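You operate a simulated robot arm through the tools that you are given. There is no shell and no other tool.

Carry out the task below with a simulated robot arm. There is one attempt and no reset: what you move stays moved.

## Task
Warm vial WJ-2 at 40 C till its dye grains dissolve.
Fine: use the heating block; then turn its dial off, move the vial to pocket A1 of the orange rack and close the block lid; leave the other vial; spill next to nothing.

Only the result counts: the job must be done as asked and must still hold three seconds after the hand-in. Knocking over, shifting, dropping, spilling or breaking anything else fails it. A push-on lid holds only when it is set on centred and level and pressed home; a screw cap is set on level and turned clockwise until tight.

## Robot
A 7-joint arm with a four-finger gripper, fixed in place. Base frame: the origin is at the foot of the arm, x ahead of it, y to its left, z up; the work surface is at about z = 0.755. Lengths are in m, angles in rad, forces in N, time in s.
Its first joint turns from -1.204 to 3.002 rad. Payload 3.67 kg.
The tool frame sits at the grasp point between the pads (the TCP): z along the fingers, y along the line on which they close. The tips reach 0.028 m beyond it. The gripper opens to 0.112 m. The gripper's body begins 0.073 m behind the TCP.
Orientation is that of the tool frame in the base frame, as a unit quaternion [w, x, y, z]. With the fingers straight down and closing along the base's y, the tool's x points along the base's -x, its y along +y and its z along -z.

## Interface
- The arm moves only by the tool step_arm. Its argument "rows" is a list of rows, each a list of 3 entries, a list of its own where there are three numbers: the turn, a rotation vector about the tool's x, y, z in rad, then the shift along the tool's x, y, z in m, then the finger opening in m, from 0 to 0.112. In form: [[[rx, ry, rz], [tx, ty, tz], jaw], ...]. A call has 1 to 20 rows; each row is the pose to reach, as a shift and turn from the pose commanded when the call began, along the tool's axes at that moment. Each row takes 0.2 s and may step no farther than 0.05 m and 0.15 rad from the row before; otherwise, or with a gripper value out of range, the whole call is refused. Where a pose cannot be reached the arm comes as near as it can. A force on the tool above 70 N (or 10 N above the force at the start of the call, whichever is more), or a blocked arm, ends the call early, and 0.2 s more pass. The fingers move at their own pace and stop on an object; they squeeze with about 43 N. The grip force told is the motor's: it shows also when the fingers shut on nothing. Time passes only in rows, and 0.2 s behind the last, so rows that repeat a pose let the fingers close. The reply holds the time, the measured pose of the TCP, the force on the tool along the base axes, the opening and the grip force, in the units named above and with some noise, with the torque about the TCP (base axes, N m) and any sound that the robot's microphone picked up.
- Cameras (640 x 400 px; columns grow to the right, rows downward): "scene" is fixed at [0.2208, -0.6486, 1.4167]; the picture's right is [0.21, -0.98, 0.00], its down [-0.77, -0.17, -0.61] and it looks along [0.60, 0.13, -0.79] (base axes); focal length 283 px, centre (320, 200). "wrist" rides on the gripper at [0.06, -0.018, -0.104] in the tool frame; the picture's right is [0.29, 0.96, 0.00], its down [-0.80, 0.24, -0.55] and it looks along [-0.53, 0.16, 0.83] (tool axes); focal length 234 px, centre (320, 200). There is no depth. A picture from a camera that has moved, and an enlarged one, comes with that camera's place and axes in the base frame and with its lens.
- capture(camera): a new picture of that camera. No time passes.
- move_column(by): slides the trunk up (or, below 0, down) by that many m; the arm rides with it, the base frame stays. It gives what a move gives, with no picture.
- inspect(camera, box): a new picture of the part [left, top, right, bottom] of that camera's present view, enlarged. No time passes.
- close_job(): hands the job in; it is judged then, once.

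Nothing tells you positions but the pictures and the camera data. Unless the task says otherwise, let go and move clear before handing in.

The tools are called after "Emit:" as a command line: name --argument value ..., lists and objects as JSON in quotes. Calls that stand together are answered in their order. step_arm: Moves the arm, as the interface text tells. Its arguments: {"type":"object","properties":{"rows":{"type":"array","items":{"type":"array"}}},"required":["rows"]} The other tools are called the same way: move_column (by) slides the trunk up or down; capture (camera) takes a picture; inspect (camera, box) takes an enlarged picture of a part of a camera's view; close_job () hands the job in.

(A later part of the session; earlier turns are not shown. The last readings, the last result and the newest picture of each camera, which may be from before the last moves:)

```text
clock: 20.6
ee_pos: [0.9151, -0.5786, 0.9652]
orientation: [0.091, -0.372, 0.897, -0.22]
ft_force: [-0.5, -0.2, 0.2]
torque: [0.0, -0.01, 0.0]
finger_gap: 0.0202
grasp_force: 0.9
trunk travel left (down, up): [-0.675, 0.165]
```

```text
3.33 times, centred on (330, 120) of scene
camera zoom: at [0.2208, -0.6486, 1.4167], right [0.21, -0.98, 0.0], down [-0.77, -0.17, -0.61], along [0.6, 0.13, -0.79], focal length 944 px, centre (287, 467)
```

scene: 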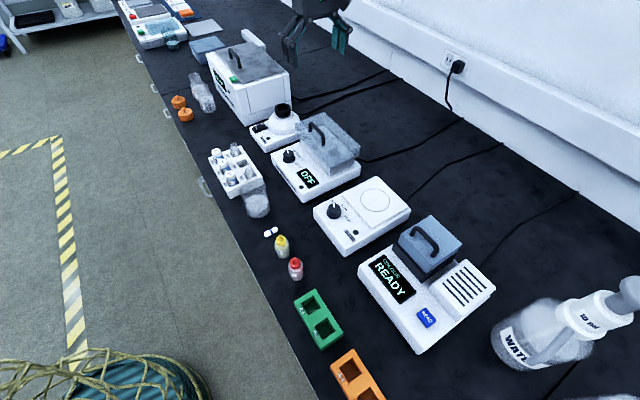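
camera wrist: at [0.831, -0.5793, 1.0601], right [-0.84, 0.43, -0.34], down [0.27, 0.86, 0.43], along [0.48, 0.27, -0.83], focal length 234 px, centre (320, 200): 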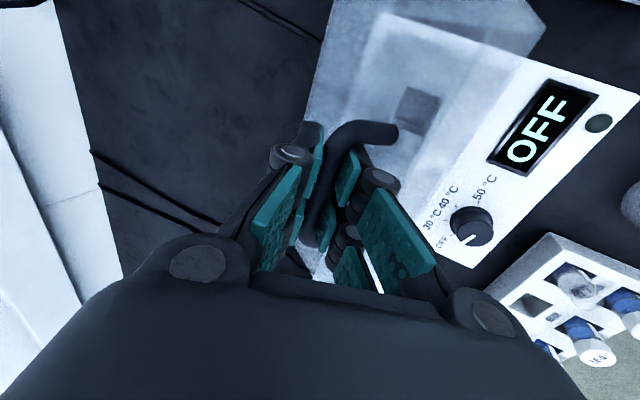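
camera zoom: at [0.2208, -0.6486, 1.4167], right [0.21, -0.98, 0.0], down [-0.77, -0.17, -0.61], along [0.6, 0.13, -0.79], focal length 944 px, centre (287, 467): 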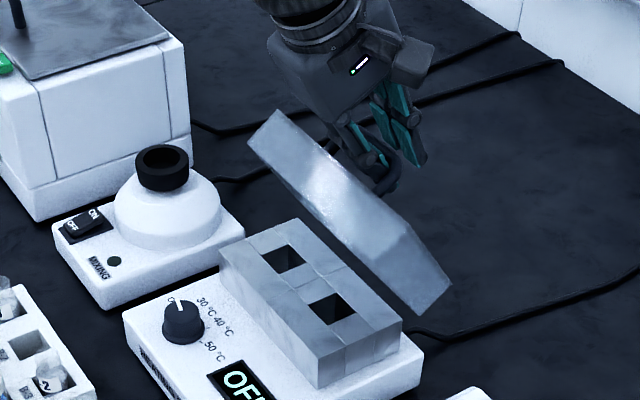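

The lid is about 70° open and the pose is tracking well. I'll continue toward vertical.

Emit:
step_arm --rows '[[[0, 0, 0], [0, -0.0056, 0.0063], 0.02], [[0.01, 0, 0], [0, -0.0111, 0.0126], 0.02], [[0.02, 0, 0], [0, -0.0145, 0.0175], 0.02], [[0.02, 0, 0], [0, -0.0178, 0.0225], 0.02]]'

Emit:
inspect --camera "wrist" --box '[240, 90, 440, 290]'

Emit:
inspect --camera "scene" --box '[280, 60, 380, 180]'

```text
clock: 21.6
ee_pos: [0.9343, -0.5962, 0.9543]
orientation: [0.095, -0.371, 0.895, -0.228]
ft_force: [0.0, 2.0, -1.2]
torque: [-0.02, 0.07, -0.01]
finger_gap: 0.0202
grasp_force: 0.1
trunk travel left (down, up): [-0.675, 0.165]
```

```text
2.00 times, centred on (340, 190) of wrist
camera zoom: at [0.8674, -0.6156, 1.0518], right [-0.8, 0.39, -0.46], down [0.23, 0.9, 0.37], along [0.56, 0.19, -0.81], focal length 468 px, centre (280, 220)
```

zoom: 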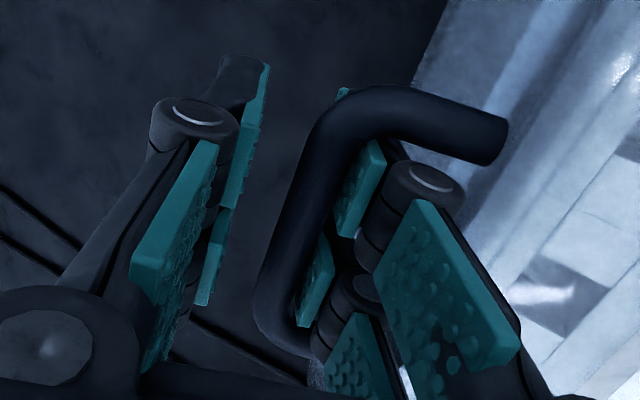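

```text
3.33 times, centred on (330, 120) of scene
camera zoom: at [0.2208, -0.6486, 1.4167], right [0.21, -0.98, 0.0], down [-0.77, -0.17, -0.61], along [0.6, 0.13, -0.79], focal length 944 px, centre (287, 467)
```

zoom: 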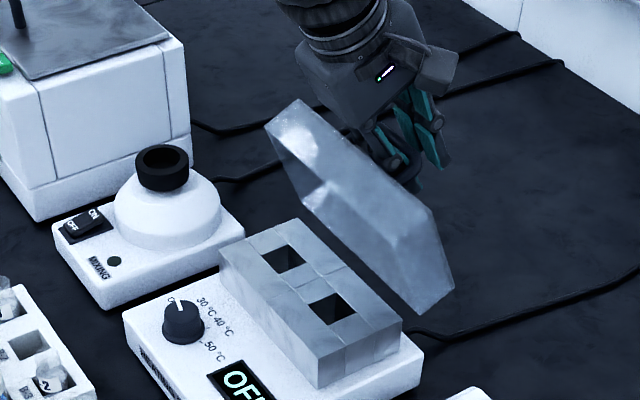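

The lid is nearly vertical. I'll push on past vertical.

Emit:
step_arm --rows '[[[0, 0, 0], [0, -0.0023, 0.0046], 0.02], [[0, 0, 0], [0, -0.0046, 0.0092], 0.02], [[0, 0, 0], [0, -0.0064, 0.014], 0.02], [[0, 0, 0], [0, -0.0082, 0.0189], 0.02]]'

Emit:
inspect --camera "wrist" --box '[240, 90, 440, 290]'

Emit:
inspect --camera "scene" --box '[280, 60, 380, 180]'

```text
clock: 22.6
ee_pos: [0.9446, -0.6082, 0.9399]
orientation: [0.094, -0.371, 0.895, -0.228]
ft_force: [-0.4, -0.8, -0.3]
torque: [0.01, -0.03, -0.01]
finger_gap: 0.0203
grasp_force: 0.1
trunk travel left (down, up): [-0.675, 0.165]
```

```text
2.00 times, centred on (340, 190) of wrist
camera zoom: at [0.8789, -0.6273, 1.0389], right [-0.8, 0.39, -0.46], down [0.23, 0.9, 0.37], along [0.56, 0.19, -0.81], focal length 468 px, centre (280, 220)
```

zoom: 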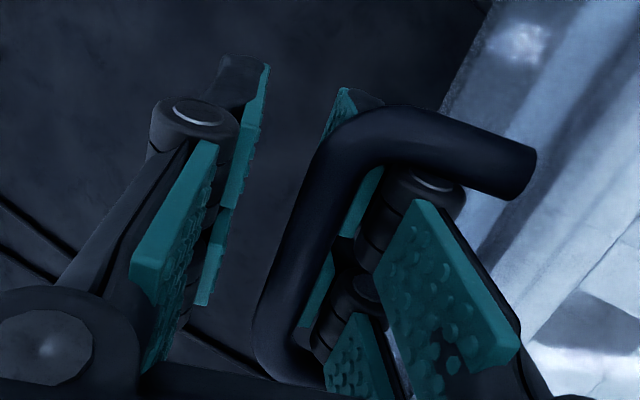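

```text
3.33 times, centred on (330, 120) of scene
camera zoom: at [0.2208, -0.6486, 1.4167], right [0.21, -0.98, 0.0], down [-0.77, -0.17, -0.61], along [0.6, 0.13, -0.79], focal length 944 px, centre (287, 467)
```

zoom: 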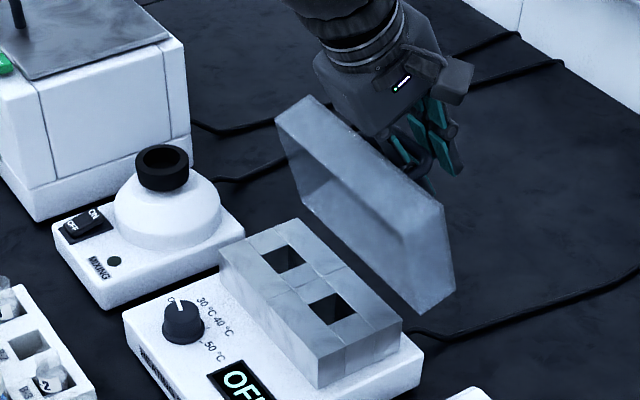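

The lid is roughly at or past vertical. I'll go a bit further until it rests on the rear side or meets its stop.

Emit:
step_arm --rows '[[[0, 0, 0], [0, -0.0016, 0.006], 0.02], [[0, 0, 0], [0, -0.003, 0.012], 0.02], [[0, 0, 0], [0, -0.0041, 0.0201], 0.02], [[0, 0, 0], [0, -0.0041, 0.0201], 0.02]]'

Emit:
inspect --camera "wrist" --box '[240, 90, 440, 290]'

Emit:
inspect --camera "scene" --box '[280, 60, 380, 180]'

```text
clock: 23.6
ee_pos: [0.9556, -0.6179, 0.9249]
orientation: [0.095, -0.37, 0.895, -0.228]
ft_force: [-0.3, -0.3, 0.1]
torque: [0.03, 0.01, 0.01]
finger_gap: 0.0199
grasp_force: 0.0
trunk travel left (down, up): [-0.675, 0.165]
```

```text
2.00 times, centred on (340, 190) of wrist
camera zoom: at [0.8882, -0.6359, 1.0242], right [-0.8, 0.39, -0.46], down [0.23, 0.9, 0.37], along [0.56, 0.19, -0.81], focal length 468 px, centre (280, 220)
```

zoom: 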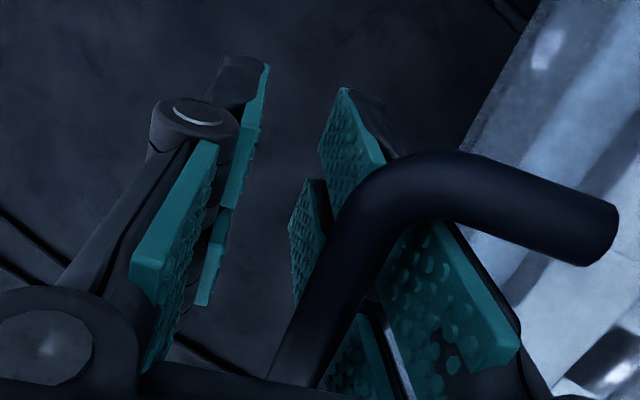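

```text
3.33 times, centred on (330, 120) of scene
camera zoom: at [0.2208, -0.6486, 1.4167], right [0.21, -0.98, 0.0], down [-0.77, -0.17, -0.61], along [0.6, 0.13, -0.79], focal length 944 px, centre (287, 467)
```

zoom: 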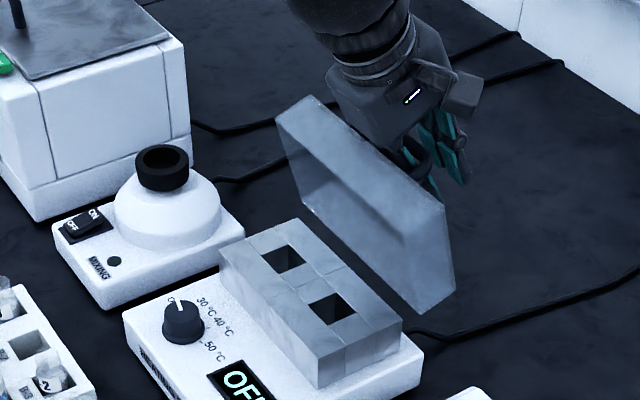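

The lid stopped moving between the last two views while the fingers went on, so it seems to be resting at its stop past vertical. I'll withdraw along the finger axis and check that it stays.

Emit:
step_arm --rows '[[[0, 0, 0], [0, 0, -0.01], 0.02], [[0, 0, 0], [0, 0, -0.025], 0.022], [[0, 0, 0], [0, 0, -0.045], 0.022], [[0, 0, 0], [0, 0, -0.075], 0.022], [[0, 0, 0], [0, 0, -0.11], 0.022]]'

Emit:
inspect --camera "scene" --box '[270, 40, 400, 190]'

Emit:
capture --camera "wrist"

```text
clock: 24.5
ee_pos: [0.9308, -0.595, 0.9476]
orientation: [0.085, -0.373, 0.898, -0.219]
ft_force: [4.7, 11.8, -48.2]
torque: [-0.64, -1.33, -0.33]
finger_gap: 0.0343
grasp_force: 12.2
trunk travel left (down, up): [-0.675, 0.165]
stopped in row 4: the force on the tool passed its limit at 82 N (the readings are from after the stop); the commanded pose is now the measured one
```

```text
2.67 times, centred on (335, 115) of scene
camera zoom: at [0.2208, -0.6486, 1.4167], right [0.21, -0.98, 0.0], down [-0.77, -0.17, -0.61], along [0.6, 0.13, -0.79], focal length 755 px, centre (280, 427)
```

zoom: 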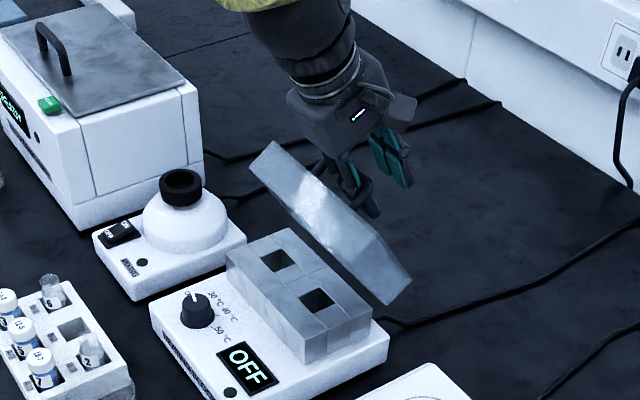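

```text
taken
camera wrist: at [0.8679, -0.6151, 1.0487], right [-0.81, 0.4, -0.43], down [0.24, 0.9, 0.38], along [0.54, 0.2, -0.82], focal length 234 px, centre (320, 200)
```

wrist: 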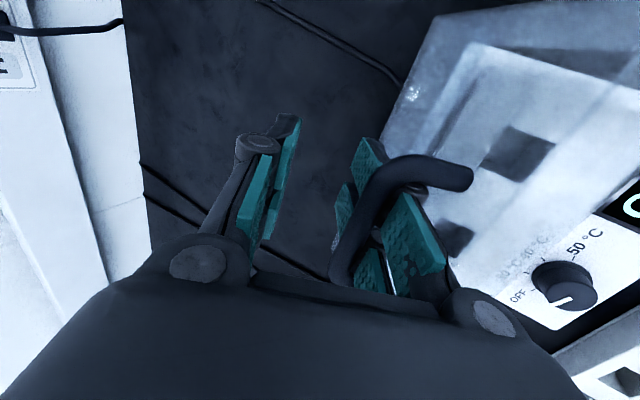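

The lid was dragged back to about 75°: the front finger is jammed between the bar and the lid. I'll look closely before doing anything.

Emit:
inspect --camera "wrist" --box '[300, 100, 500, 300]'

Emit:
inspect --camera "scene" --box '[305, 60, 365, 125]'

```text
2.00 times, centred on (400, 200) of wrist
camera zoom: at [0.8679, -0.6151, 1.0487], right [-0.81, 0.4, -0.43], down [0.24, 0.9, 0.38], along [0.54, 0.2, -0.82], focal length 468 px, centre (160, 200)
```

zoom: 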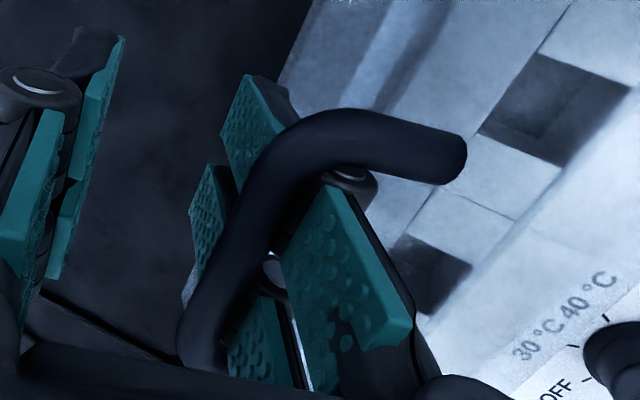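

```text
6.15 times, centred on (335, 92) of scene
camera zoom: at [0.2208, -0.6486, 1.4167], right [0.21, -0.98, 0.0], down [-0.77, -0.17, -0.61], along [0.6, 0.13, -0.79], focal length 1742 px, centre (228, 862)
```

zoom: 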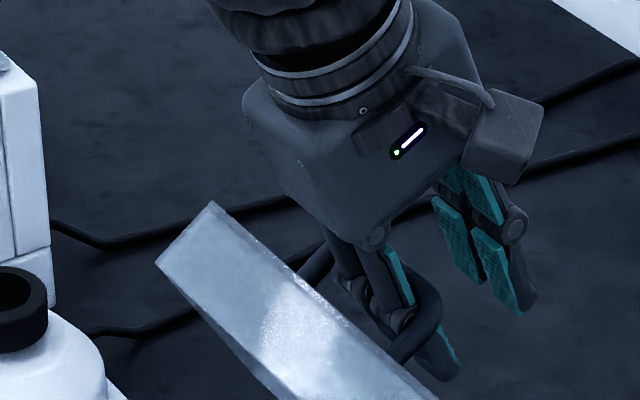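

The bar has dropped into the groove between the finger's two pads, which is why it hooked. I'll swing the lid back to its stop first with the grip relaxed.

Emit:
step_arm --rows '[[[0, 0, 0], [0, -0.004, 0.005], 0.034], [[0, 0, 0], [0, -0.0077, 0.0098], 0.034], [[0, 0, 0], [0, -0.0115, 0.0147], 0.034], [[0, 0, 0], [0, -0.0145, 0.0205], 0.034], [[0, 0, 0], [0, -0.0173, 0.026], 0.034], [[0, 0, 0], [0, -0.02, 0.0314], 0.034], [[0, 0, 0], [0, -0.02, 0.0314], 0.034]]'

Emit:
inspect --camera "wrist" --box '[240, 90, 500, 310]'

Emit:
inspect --camera "scene" --box '[280, 60, 380, 180]'

```text
clock: 26.1
ee_pos: [0.9542, -0.6234, 0.9405]
orientation: [0.088, -0.371, 0.897, -0.223]
ft_force: [0.2, 3.7, -6.0]
torque: [-0.08, -0.19, -0.05]
finger_gap: 0.0366
grasp_force: 2.4
trunk travel left (down, up): [-0.675, 0.165]
```

```text
1.82 times, centred on (370, 200) of wrist
camera zoom: at [0.8901, -0.642, 1.04], right [-0.8, 0.4, -0.45], down [0.24, 0.9, 0.37], along [0.55, 0.2, -0.81], focal length 426 px, centre (229, 200)
```

zoom: 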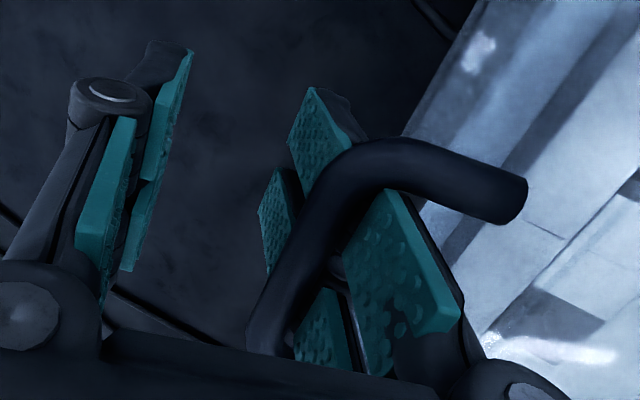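

```text
3.33 times, centred on (330, 120) of scene
camera zoom: at [0.2208, -0.6486, 1.4167], right [0.21, -0.98, 0.0], down [-0.77, -0.17, -0.61], along [0.6, 0.13, -0.79], focal length 944 px, centre (287, 467)
```

zoom: 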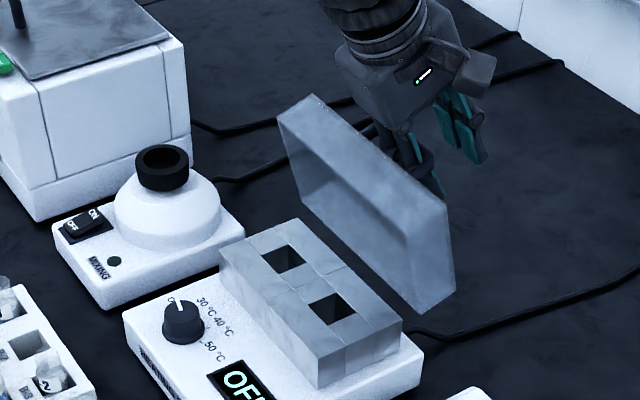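

The lid is back at its stop. I'll shift the front finger off the bar toward the lid face and see whether the lid stays.

Emit:
step_arm --rows '[[[0, 0, 0], [0, 0.003, -0.002], 0.034], [[0, 0, 0], [0, 0.006, -0.003], 0.034], [[0, 0, 0], [0, 0.008, -0.004], 0.034], [[0, 0, 0], [0, 0.008, -0.004], 0.034]]'

Emit:
inspect --camera "wrist" --box '[240, 90, 500, 310]'

Emit:
inspect --camera "scene" --box '[280, 60, 380, 180]'

```text
clock: 27.1
ee_pos: [0.9478, -0.6154, 0.9385]
orientation: [0.089, -0.371, 0.897, -0.224]
ft_force: [0.3, 0.7, 0.6]
torque: [0.02, 0.02, -0.01]
finger_gap: 0.0337
grasp_force: 0.1
trunk travel left (down, up): [-0.675, 0.165]
```

```text
1.82 times, centred on (370, 200) of wrist
camera zoom: at [0.8832, -0.6345, 1.0395], right [-0.8, 0.4, -0.44], down [0.23, 0.9, 0.37], along [0.55, 0.2, -0.81], focal length 426 px, centre (229, 200)
```

zoom: 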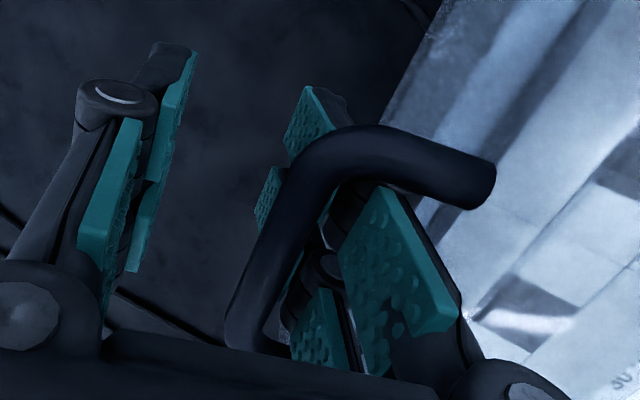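

```text
3.33 times, centred on (330, 120) of scene
camera zoom: at [0.2208, -0.6486, 1.4167], right [0.21, -0.98, 0.0], down [-0.77, -0.17, -0.61], along [0.6, 0.13, -0.79], focal length 944 px, centre (287, 467)
```

zoom: 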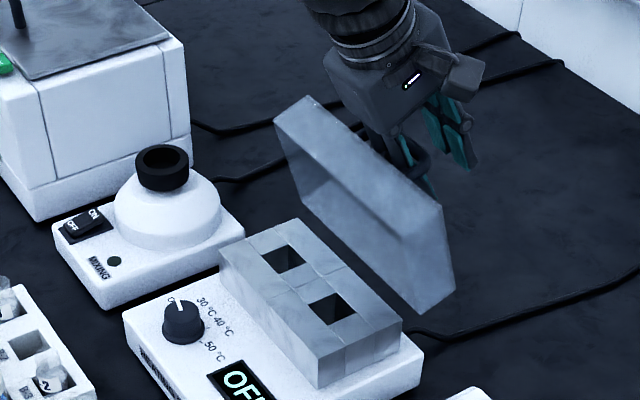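

The lid rests stably at its stop. I'll shift the finger a bit more off the bar, then withdraw along the finger axis in small checked steps.

Emit:
step_arm --rows '[[[0, 0, 0], [0, 0.003, 0], 0.034], [[0, 0, 0], [0, 0.006, 0], 0.034], [[0, 0, 0], [0, 0.006, -0.005], 0.034], [[0, 0, 0], [0, 0.006, -0.012], 0.034], [[0, 0, 0], [0, 0.006, -0.012], 0.034]]'

Emit:
inspect --camera "wrist" --box '[240, 90, 500, 310]'

Emit:
inspect --camera "scene" --box '[280, 60, 380, 180]'

```text
clock: 28.3
ee_pos: [0.9394, -0.6067, 0.947]
orientation: [0.089, -0.371, 0.897, -0.223]
ft_force: [0.4, 0.4, 0.5]
torque: [0.02, 0.01, 0.02]
finger_gap: 0.034
grasp_force: 0.2
trunk travel left (down, up): [-0.675, 0.165]
```

```text
1.82 times, centred on (370, 200) of wrist
camera zoom: at [0.8759, -0.6266, 1.0469], right [-0.8, 0.4, -0.44], down [0.23, 0.9, 0.37], along [0.55, 0.2, -0.81], focal length 426 px, centre (229, 200)
```

zoom: 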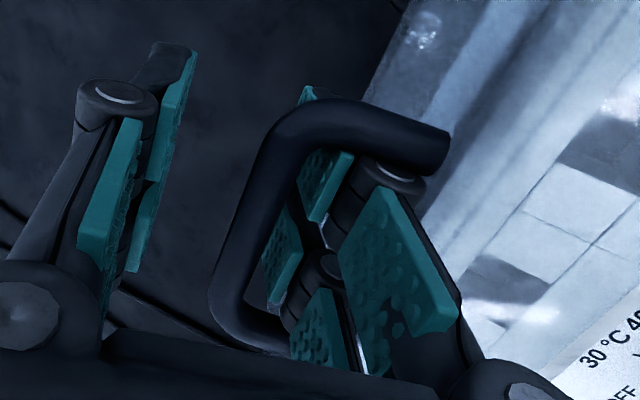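

```text
3.33 times, centred on (330, 120) of scene
camera zoom: at [0.2208, -0.6486, 1.4167], right [0.21, -0.98, 0.0], down [-0.77, -0.17, -0.61], along [0.6, 0.13, -0.79], focal length 944 px, centre (287, 467)
```

zoom: 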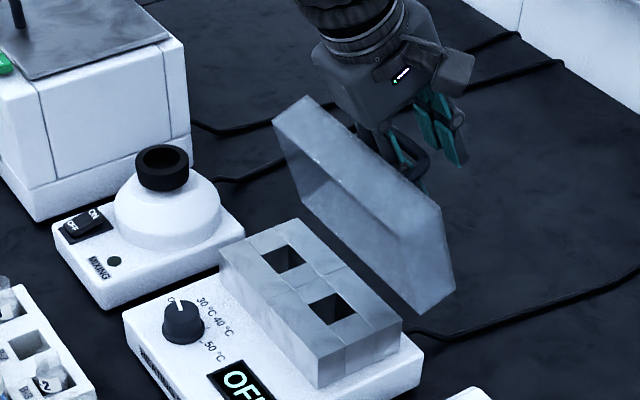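

The bar is now free of both fingers and the lid hasn't moved. I'll continue withdrawing.

Emit:
step_arm --rows '[[[0, 0, 0], [0, 0, -0.006], 0.034], [[0, 0, 0], [0, 0, -0.012], 0.034], [[0, 0, 0], [0, 0, -0.018], 0.034], [[0, 0, 0], [0, 0, -0.024], 0.034]]'

Emit:
inspect --camera "wrist" --box '[240, 90, 500, 310]'

Emit:
inspect --camera "scene" --box '[280, 60, 380, 180]'

```text
clock: 29.3
ee_pos: [0.9328, -0.5992, 0.9682]
orientation: [0.089, -0.372, 0.897, -0.223]
ft_force: [-0.2, 0.3, 0.2]
torque: [0.03, 0.0, -0.03]
finger_gap: 0.0339
grasp_force: 0.0
trunk travel left (down, up): [-0.675, 0.165]
```

```text
1.82 times, centred on (370, 200) of wrist
camera zoom: at [0.8683, -0.6182, 1.0685], right [-0.8, 0.4, -0.44], down [0.23, 0.9, 0.37], along [0.55, 0.2, -0.81], focal length 426 px, centre (229, 200)
```

zoom: 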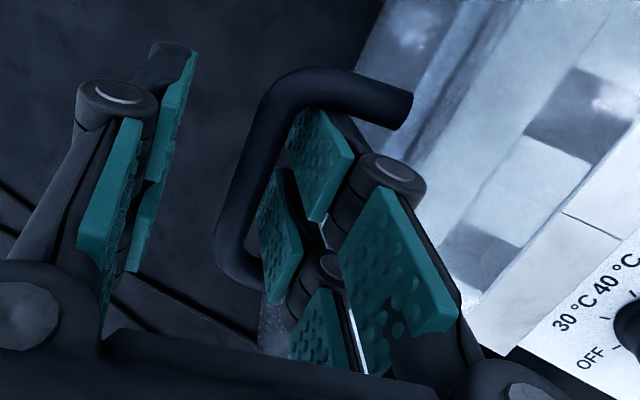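

```text
3.33 times, centred on (330, 120) of scene
camera zoom: at [0.2208, -0.6486, 1.4167], right [0.21, -0.98, 0.0], down [-0.77, -0.17, -0.61], along [0.6, 0.13, -0.79], focal length 944 px, centre (287, 467)
```

zoom: 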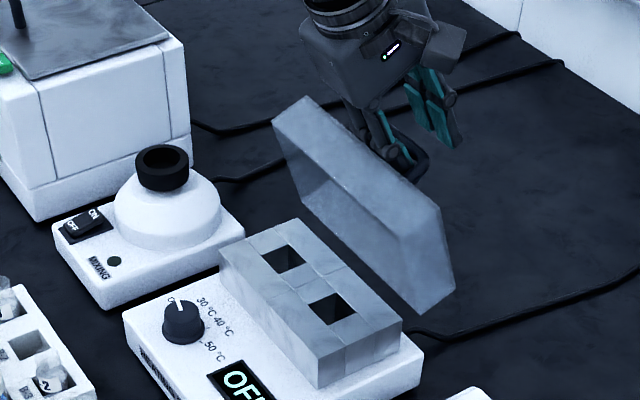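

The lid stays open. I'll pull clear, then up and away.

Emit:
step_arm --rows '[[[0, 0, 0], [0, 0, -0.008], 0.034], [[0, 0, 0], [0, 0, -0.016], 0.034], [[0, 0, 0], [0, 0, -0.03], 0.034], [[0, 0, 0], [0, 0, -0.05], 0.034], [[0, 0, 0], [0, 0, -0.09], 0.034], [[0, 0, 0], [0, 0, -0.13], 0.034]]'

Emit:
capture --camera "wrist"

Emit:
capture --camera "scene"

```text
clock: 30.7
ee_pos: [0.8897, -0.5554, 1.0857]
orientation: [0.088, -0.371, 0.897, -0.223]
ft_force: [-0.7, 0.9, 0.3]
torque: [-0.02, -0.04, 0.0]
finger_gap: 0.0341
grasp_force: 0.1
trunk travel left (down, up): [-0.675, 0.165]
```

```text
taken
camera wrist: at [0.8252, -0.5743, 1.1859], right [-0.8, 0.39, -0.45], down [0.23, 0.9, 0.37], along [0.55, 0.2, -0.81], focal length 234 px, centre (320, 200)
```

wrist: 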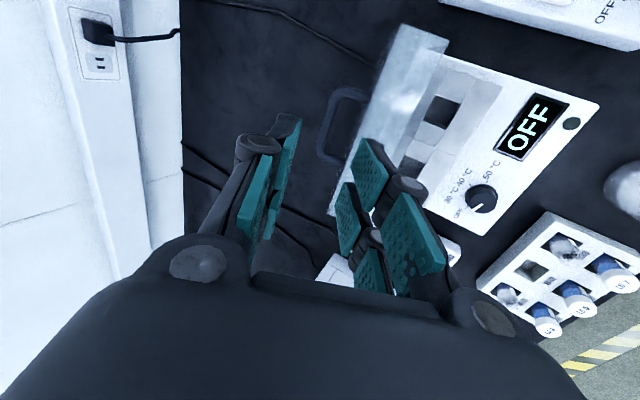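

```text
taken
```

scene: 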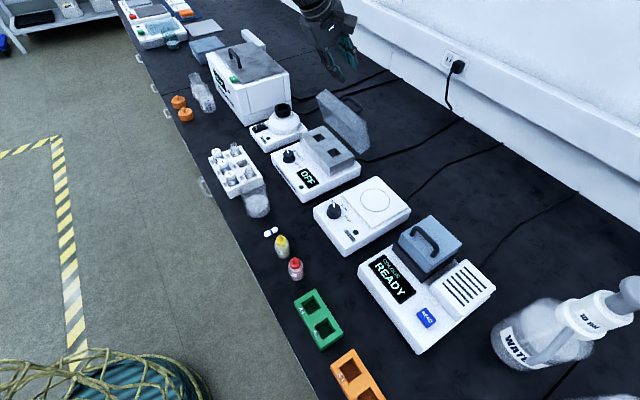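

The lid stands open and the block's two pockets are clear. Next I'll level the gripper, turn it square to the rack and look at vial WJ-2 from above.

Emit:
step_arm --rows '[[[-0.081, 0, 0], [-0.01, 0.0384, -0.02], 0.034], [[-0.162, 0, 0], [-0.02, 0.0769, -0.04], 0.05], [[-0.242, 0, 0], [-0.03, 0.1153, -0.06], 0.07], [[-0.323, 0, 0], [-0.04, 0.1537, -0.08], 0.07], [[-0.404, 0, 0], [-0.05, 0.1922, -0.1], 0.07], [[-0.484, 0, 0], [-0.06, 0.2306, -0.12], 0.07]]'

Emit:
step_arm --rows '[[[0, 0, 0.1428], [0, 0, 0], 0.07], [[0, 0, 0.2856], [0, 0, 0], 0.07], [[0, 0, 0.4284], [0, 0, 0], 0.07], [[0, 0, 0.5712], [0, 0, 0.01], 0.07], [[0, 0, 0.714], [0, 0, 0.02], 0.07], [[0, 0, 0.8568], [0, 0, 0.03], 0.07], [[0, 0, 0.9996], [0, 0, 0.04], 0.07], [[0, 0, 1.1424], [0, 0, 0.05], 0.07], [[0, 0, 1.2852], [0, 0, 0.06], 0.07], [[0, 0, 1.428], [0, 0, 0.07], 0.07], [[0, 0, 1.5708], [0, 0, 0.07], 0.07]]'

Emit:
capture --camera "wrist"

Emit:
capture --camera "scene"

```text
clock: 32.1
ee_pos: [0.7485, -0.3275, 1.082]
orientation: [-0.003, -0.382, 0.924, -0.002]
ft_force: [-1.0, 0.1, -0.1]
torque: [0.0, 0.02, 0.0]
finger_gap: 0.0699
grasp_force: 0.1
trunk travel left (down, up): [-0.675, 0.165]
```

```text
clock: 34.5
ee_pos: [0.7482, -0.3279, 1.0121]
orientation: [0.0, 0.384, 0.923, -0.003]
ft_force: [0.4, 0.3, 0.1]
torque: [0.0, 0.0, 0.01]
finger_gap: 0.07
grasp_force: 0.1
trunk travel left (down, up): [-0.675, 0.165]
```

```text
taken
camera wrist: at [0.6947, -0.2989, 1.1152], right [0.48, 0.88, -0.01], down [0.73, -0.39, 0.55], along [0.48, -0.27, -0.83], focal length 234 px, centre (320, 200)
```

wrist: 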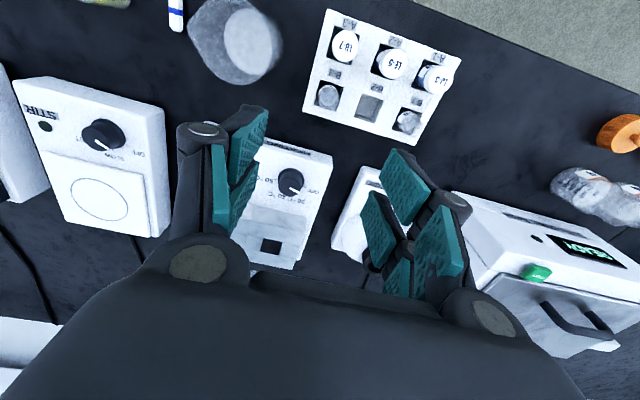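

```text
taken
```

scene: 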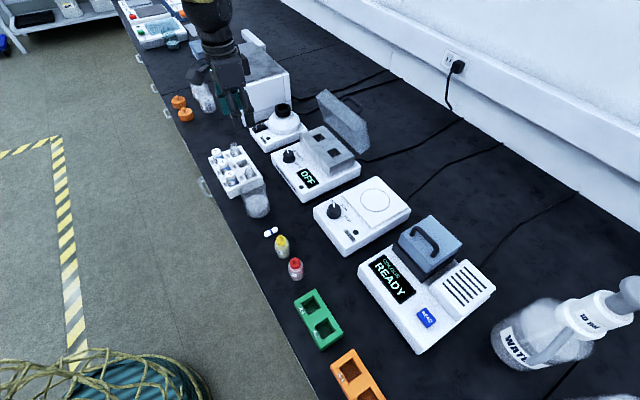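

Emit:
inspect --camera "wrist" --box '[295, 0, 465, 150]'

Emit:
inspect --camera "wrist" --box '[305, 70, 365, 120]'

Emit:
inspect --camera "scene" --box '[205, 140, 265, 200]'

```text
2.67 times, centred on (380, 75) of wrist
camera zoom: at [0.6947, -0.2989, 1.1152], right [0.48, 0.88, -0.01], down [0.73, -0.39, 0.55], along [0.48, -0.27, -0.83], focal length 624 px, centre (160, 533)
```

zoom: 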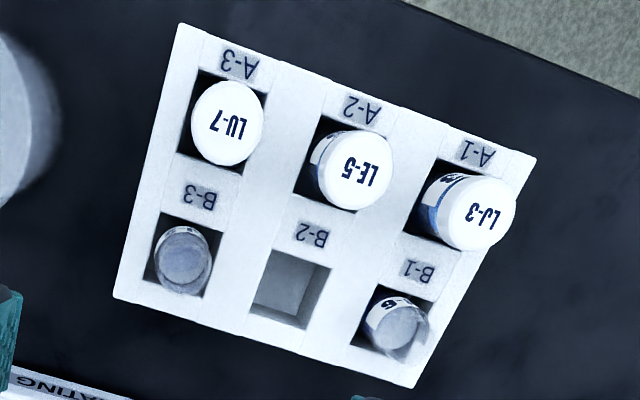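

```text
8.00 times, centred on (335, 95) of wrist
camera zoom: at [0.6947, -0.2989, 1.1152], right [0.48, 0.88, -0.01], down [0.73, -0.39, 0.55], along [0.48, -0.27, -0.83], focal length 1873 px, centre (200, 1040)
```

zoom: 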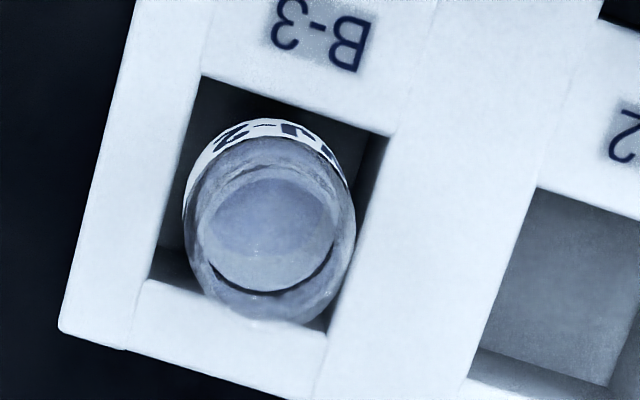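

```text
6.67 times, centred on (235, 170) of scene
camera zoom: at [0.2208, -0.6486, 1.4167], right [0.21, -0.98, 0.0], down [-0.77, -0.17, -0.61], along [0.6, 0.13, -0.79], focal length 1887 px, centre (887, 400)
```

zoom: 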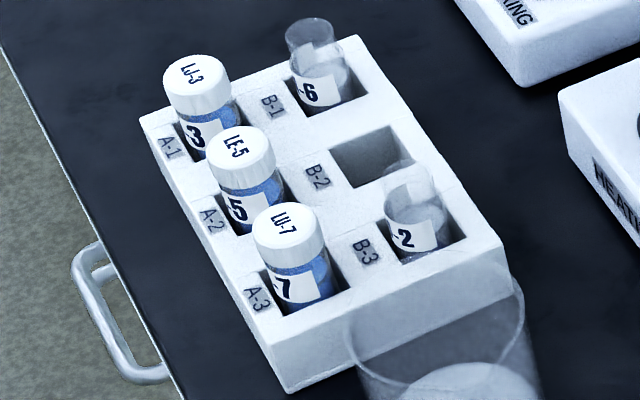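

Vial WJ-2 is at about (0.748, -0.317), rim z≈0.811, and the rack top is at z≈0.783. The beaker stands close beside it, so I'll check the clearance there.

Emit:
inspect --camera "wrist" --box '[170, 0, 350, 120]'

Emit:
inspect --camera "scene" --box '[220, 160, 300, 230]'

Emit:
inspect --camera "wrist" --box '[230, 130, 340, 290]'

```text
3.33 times, centred on (260, 60) of wrist
camera zoom: at [0.6947, -0.2989, 1.1152], right [0.48, 0.88, -0.01], down [0.73, -0.39, 0.55], along [0.48, -0.27, -0.83], focal length 781 px, centre (520, 667)
```

zoom: 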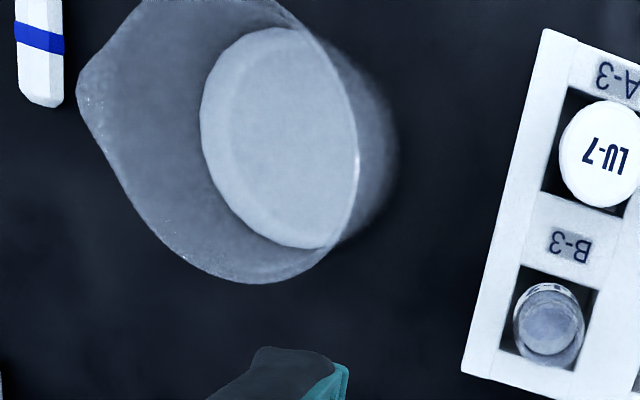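

```text
5.71 times, centred on (260, 195) of scene
camera zoom: at [0.2208, -0.6486, 1.4167], right [0.21, -0.98, 0.0], down [-0.77, -0.17, -0.61], along [0.6, 0.13, -0.79], focal length 1617 px, centre (663, 229)
```

zoom: 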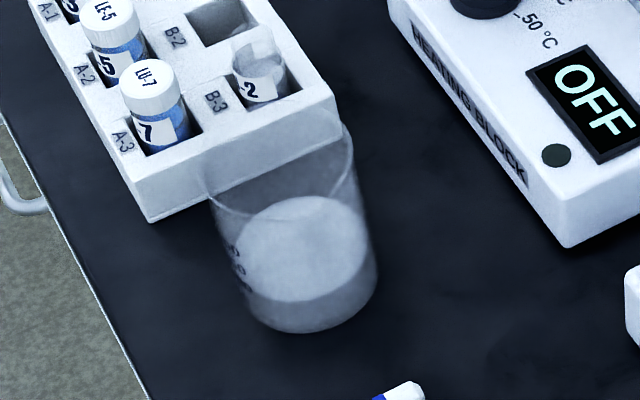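

```text
2.50 times, centred on (285, 210) of wrist
camera zoom: at [0.6947, -0.2989, 1.1152], right [0.48, 0.88, -0.01], down [0.73, -0.39, 0.55], along [0.48, -0.27, -0.83], focal length 585 px, centre (408, 175)
```

zoom: 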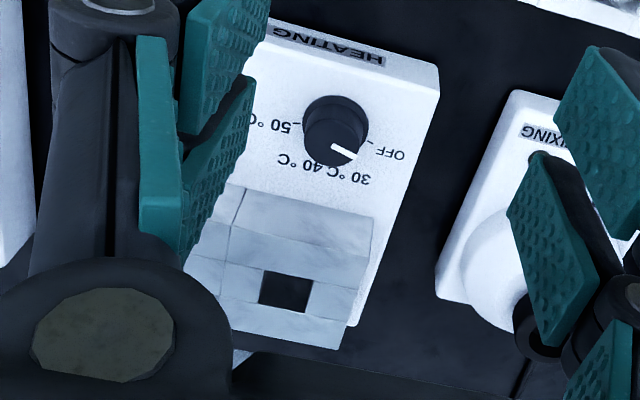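

There's enough room beside the beaker. I'll go down to just above the vial and check alignment.

Emit:
step_arm --rows '[[[0, 0, 0], [0.0079, 0.0075, 0.02], 0.05], [[0, 0, 0], [0.0079, 0.0075, 0.06], 0.05], [[0, 0, 0], [0.0079, 0.0075, 0.1], 0.05], [[0, 0, 0], [0.0079, 0.0075, 0.14], 0.05], [[0, 0, 0], [0.0079, 0.0075, 0.16], 0.05], [[0, 0, 0], [0.0079, 0.0075, 0.16], 0.05]]'

Emit:
capture --camera "wrist"

Emit:
inspect --camera "scene" --box '[190, 110, 290, 210]'

```text
clock: 35.9
ee_pos: [0.7487, -0.3198, 0.8507]
orientation: [0.0, 0.383, 0.924, -0.003]
ft_force: [-0.2, -0.3, -0.4]
torque: [-0.02, 0.01, -0.01]
finger_gap: 0.0496
grasp_force: 0.1
trunk travel left (down, up): [-0.675, 0.165]
```

```text
taken
camera wrist: at [0.6943, -0.2895, 0.9549], right [0.48, 0.88, -0.01], down [0.73, -0.39, 0.55], along [0.48, -0.27, -0.83], focal length 234 px, centre (320, 200)
```

wrist: 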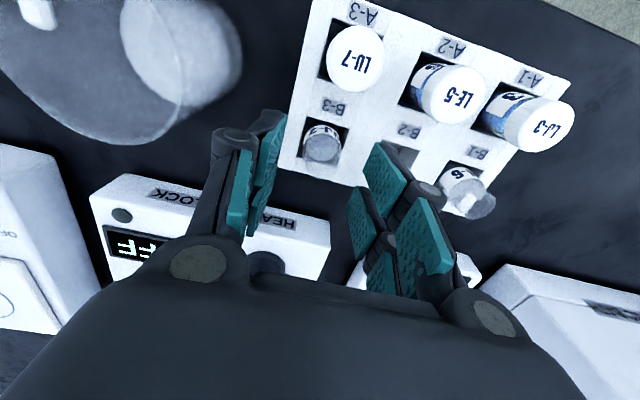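

```text
4.00 times, centred on (240, 160) of scene
camera zoom: at [0.2208, -0.6486, 1.4167], right [0.21, -0.98, 0.0], down [-0.77, -0.17, -0.61], along [0.6, 0.13, -0.79], focal length 1132 px, centre (640, 360)
```

zoom: 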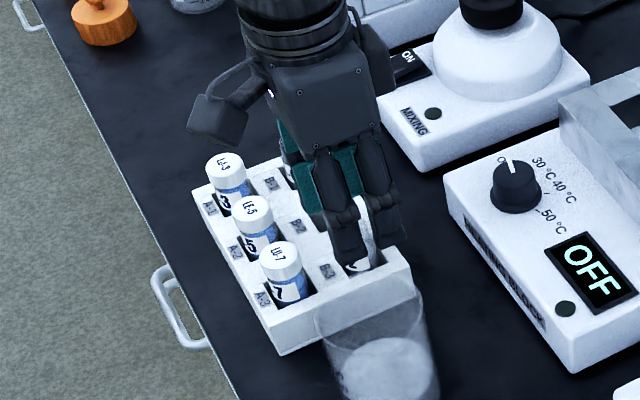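

Emit:
inspect --camera "wrist" --box '[270, 90, 390, 190]'

```text
4.00 times, centred on (330, 140) of wrist
camera zoom: at [0.6943, -0.2895, 0.9549], right [0.48, 0.88, -0.01], down [0.73, -0.39, 0.55], along [0.48, -0.27, -0.83], focal length 937 px, centre (280, 440)
```

zoom: 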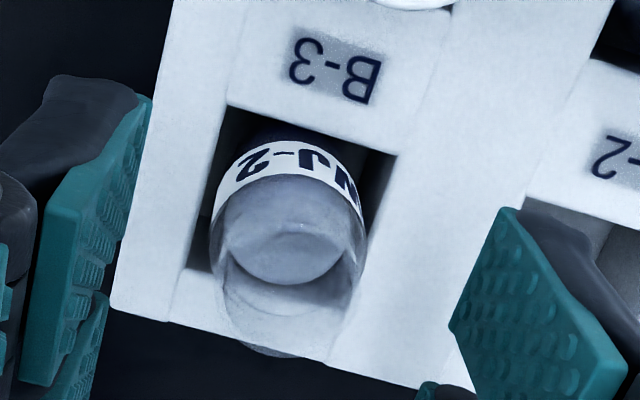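

The label reads WJ-2 and the fingers straddle the vial. I'll nudge over, descend to just above the rack top and grip.

Emit:
step_arm --rows '[[[0, 0, 0], [0, 0.0025, 0.012], 0.05], [[0, 0, 0], [0, 0.0025, 0.024], 0.05], [[0, 0, 0], [0, 0.0025, 0.034], 0.05], [[0, 0, 0], [0, 0.0025, 0.034], 0.035], [[0, 0, 0], [0, 0.0025, 0.034], 0.026], [[0, 0, 0], [0, 0.0025, 0.034], 0.02], [[0, 0, 0], [0, 0.0025, 0.034], 0.02]]'

Emit:
inspect --camera "wrist" --box '[230, 90, 430, 250]'

```text
clock: 37.5
ee_pos: [0.7496, -0.3157, 0.8182]
orientation: [0.0, 0.383, 0.924, -0.003]
ft_force: [1.3, -0.1, 2.0]
torque: [0.05, -0.07, -0.01]
finger_gap: 0.023
grasp_force: 43.1
trunk travel left (down, up): [-0.675, 0.165]
```

```text
2.50 times, centred on (330, 170) of wrist
camera zoom: at [0.6956, -0.2879, 0.9216], right [0.48, 0.88, -0.01], down [0.73, -0.39, 0.55], along [0.48, -0.27, -0.83], focal length 585 px, centre (295, 275)
```

zoom: 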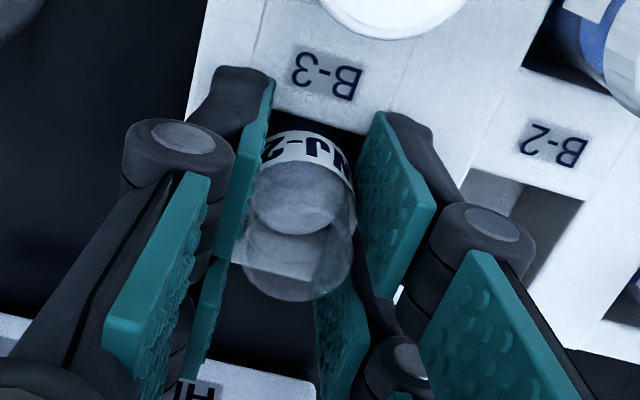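

The vial grips well (gap 23 mm). The block pockets sit near the reach limit though, so I'll let go, and first use the empty hand to test the reach there and set the dial.

Emit:
step_arm --rows '[[[0, 0, 0], [0, 0, 0], 0.035], [[0, 0, 0], [0, 0, 0], 0.05], [[0, 0, 0], [0, 0, 0], 0.05], [[0, 0, 0], [0, 0, -0.03], 0.05], [[0, 0, 0], [0, 0, -0.07], 0.05], [[0, 0, 0], [0, 0, -0.12], 0.05], [[0, 0, 0], [0, 0, -0.17], 0.05], [[0, 0, 0], [0, 0, -0.2], 0.05]]'

Emit:
inspect --camera "scene" --box '[190, 110, 290, 210]'

Emit:
capture --camera "wrist"

```text
clock: 39.3
ee_pos: [0.7491, -0.3153, 1.0194]
orientation: [-0.001, 0.383, 0.924, -0.002]
ft_force: [0.6, 0.7, 0.1]
torque: [0.01, 0.02, 0.0]
finger_gap: 0.0499
grasp_force: 0.0
trunk travel left (down, up): [-0.675, 0.165]
```

```text
4.00 times, centred on (240, 160) of scene
camera zoom: at [0.2208, -0.6486, 1.4167], right [0.21, -0.98, 0.0], down [-0.77, -0.17, -0.61], along [0.6, 0.13, -0.79], focal length 1132 px, centre (640, 360)
```

zoom: 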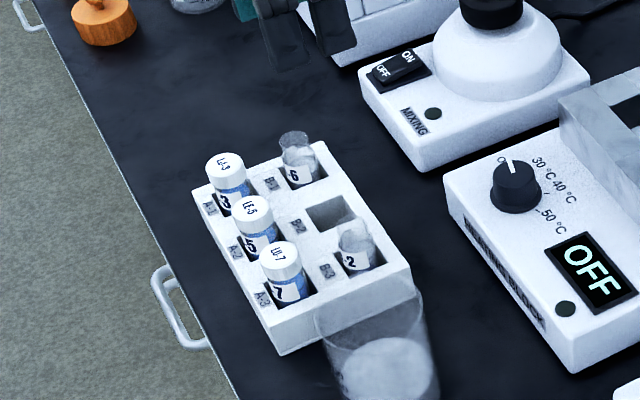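

```text
taken
camera wrist: at [0.6952, -0.2863, 1.1216], right [0.48, 0.88, -0.01], down [0.73, -0.39, 0.55], along [0.48, -0.27, -0.83], focal length 234 px, centre (320, 200)
```

wrist: 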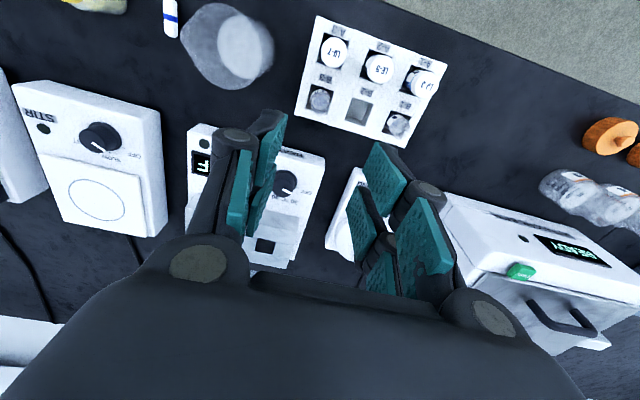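

The vial is undisturbed. Now I'll go above the dial with the hand pre-turned 45° anticlockwise.

Emit:
step_arm --rows '[[[0, 0, -0.131], [-0.021, -0.0032, 0], 0.055], [[0, 0, -0.262], [-0.042, -0.0064, 0.01], 0.06], [[0, 0, -0.393], [-0.063, -0.0096, 0.025], 0.06], [[0, 0, -0.524], [-0.085, -0.0128, 0.04], 0.06], [[0, 0, -0.655], [-0.106, -0.016, 0.055], 0.06], [[0, 0, -0.785], [-0.1269, -0.0192, 0.07], 0.06], [[0, 0, -0.785], [-0.1269, -0.0192, 0.1], 0.06]]'

Emit:
capture --camera "wrist"

Emit:
inspect --camera "scene" --box '[250, 90, 370, 210]'

```text
clock: 40.9
ee_pos: [0.8271, -0.4208, 0.9184]
orientation: [-0.003, 0.001, 1.0, -0.003]
ft_force: [-0.2, 0.5, 0.2]
torque: [-0.05, 0.02, 0.02]
finger_gap: 0.0602
grasp_force: 0.1
trunk travel left (down, up): [-0.675, 0.165]
```

```text
taken
camera wrist: at [0.7688, -0.4393, 1.0207], right [-0.29, 0.96, 0.0], down [0.8, 0.24, 0.55], along [0.53, 0.15, -0.84], focal length 234 px, centre (320, 200)
```

wrist: 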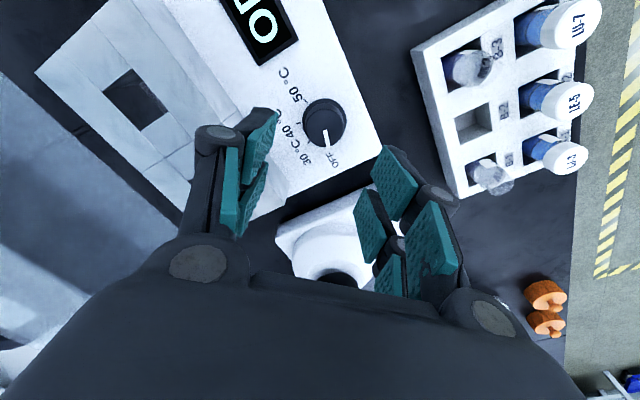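

```text
3.33 times, centred on (310, 150) of scene
camera zoom: at [0.2208, -0.6486, 1.4167], right [0.21, -0.98, 0.0], down [-0.77, -0.17, -0.61], along [0.6, 0.13, -0.79], focal length 944 px, centre (353, 367)
```

zoom: 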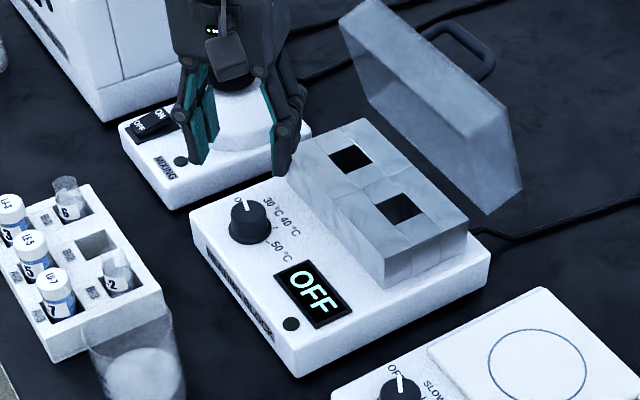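

Emit:
inspect --camera "wrist" --box '[250, 60, 390, 180]'

Emit:
inspect --camera "scene" --box '[270, 130, 320, 180]'

```text
3.33 times, centred on (320, 120) of wrist
camera zoom: at [0.7688, -0.4393, 1.0207], right [-0.29, 0.96, 0.0], down [0.8, 0.24, 0.55], along [0.53, 0.15, -0.84], focal length 781 px, centre (320, 467)
```

zoom: 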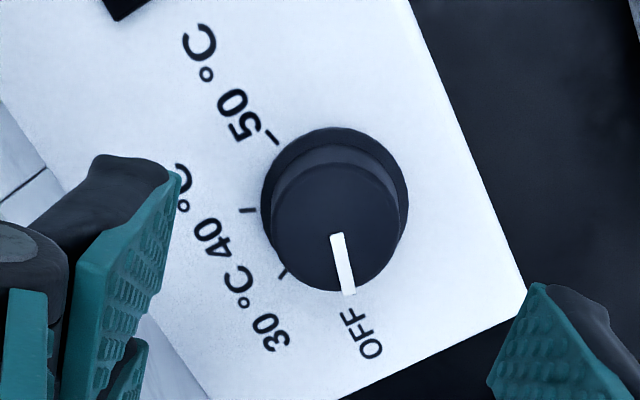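

```text
8.00 times, centred on (295, 155) of scene
camera zoom: at [0.2208, -0.6486, 1.4167], right [0.21, -0.98, 0.0], down [-0.77, -0.17, -0.61], along [0.6, 0.13, -0.79], focal length 2264 px, centre (520, 560)
```

zoom: 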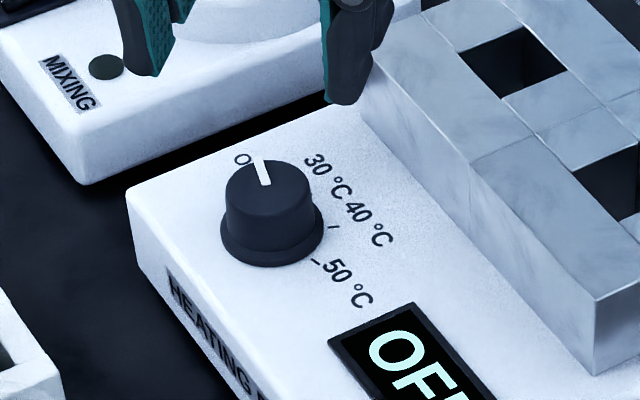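

The knob is centred under the gripper. I'll descend around it and close gently.

Emit:
step_arm --rows '[[[0, 0, 0], [0, 0.0028, 0.03], 0.06], [[0, 0, 0], [0, 0.0028, 0.055], 0.06], [[0, 0, 0], [0, 0.0028, 0.075], 0.06], [[0, 0, 0], [0, 0.0028, 0.087], 0.06], [[0, 0, 0], [0, 0.0028, 0.087], 0.045], [[0, 0, 0], [0, 0.0028, 0.087], 0.03], [[0, 0, 0], [0, 0.0028, 0.087], 0.025], [[0, 0, 0], [0, 0.0028, 0.087], 0.025]]'

Emit:
inspect --camera "wrist" --box '[230, 60, 430, 260]'

```text
clock: 42.7
ee_pos: [0.8257, -0.4187, 0.8326]
orientation: [-0.001, 0.001, 1.0, -0.003]
ft_force: [3.1, -2.6, 18.0]
torque: [0.1, -0.12, 0.0]
finger_gap: 0.0342
grasp_force: 7.6
trunk travel left (down, up): [-0.675, 0.165]
```

```text
2.00 times, centred on (330, 160) of wrist
camera zoom: at [0.7661, -0.4365, 0.9358], right [-0.29, 0.96, -0.01], down [0.8, 0.24, 0.55], along [0.53, 0.15, -0.83], focal length 468 px, centre (300, 280)
```

zoom: 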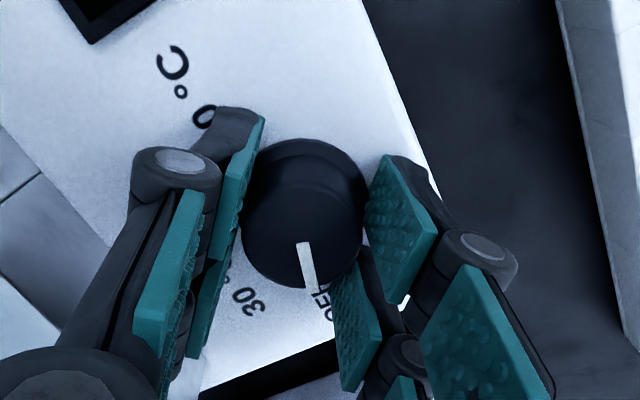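

The tips are pressing down on something (18 N upward). I'll raise a few millimetres and finish closing.

Emit:
step_arm --rows '[[[0, 0, 0], [0, 0, -0.004], 0.03], [[0, 0, 0], [0, 0, -0.005], 0.025], [[0, 0, 0], [0, 0, -0.005], 0.02], [[0, 0, 0], [0, 0, -0.005], 0.02]]'

Emit:
inspect --camera "wrist" --box '[230, 60, 430, 260]'

```text
clock: 43.7
ee_pos: [0.8247, -0.4198, 0.8326]
orientation: [-0.004, 0.002, 1.0, -0.001]
ft_force: [-4.1, -2.6, -17.0]
torque: [-0.32, -0.41, 0.03]
finger_gap: 0.033
grasp_force: 45.5
trunk travel left (down, up): [-0.675, 0.165]
```

```text
2.00 times, centred on (330, 160) of wrist
camera zoom: at [0.7663, -0.4373, 0.9364], right [-0.29, 0.96, 0.0], down [0.8, 0.24, 0.55], along [0.52, 0.16, -0.84], focal length 468 px, centre (300, 280)
```

zoom: 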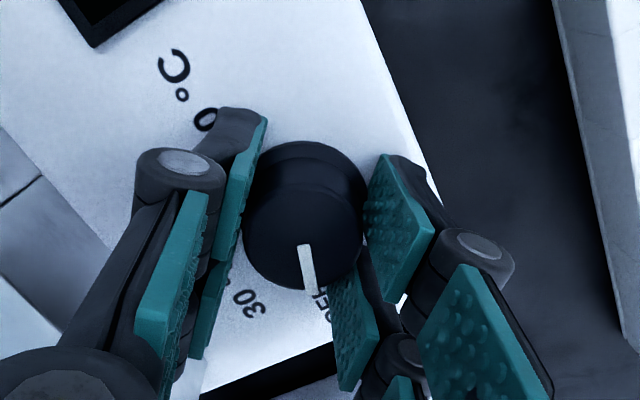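

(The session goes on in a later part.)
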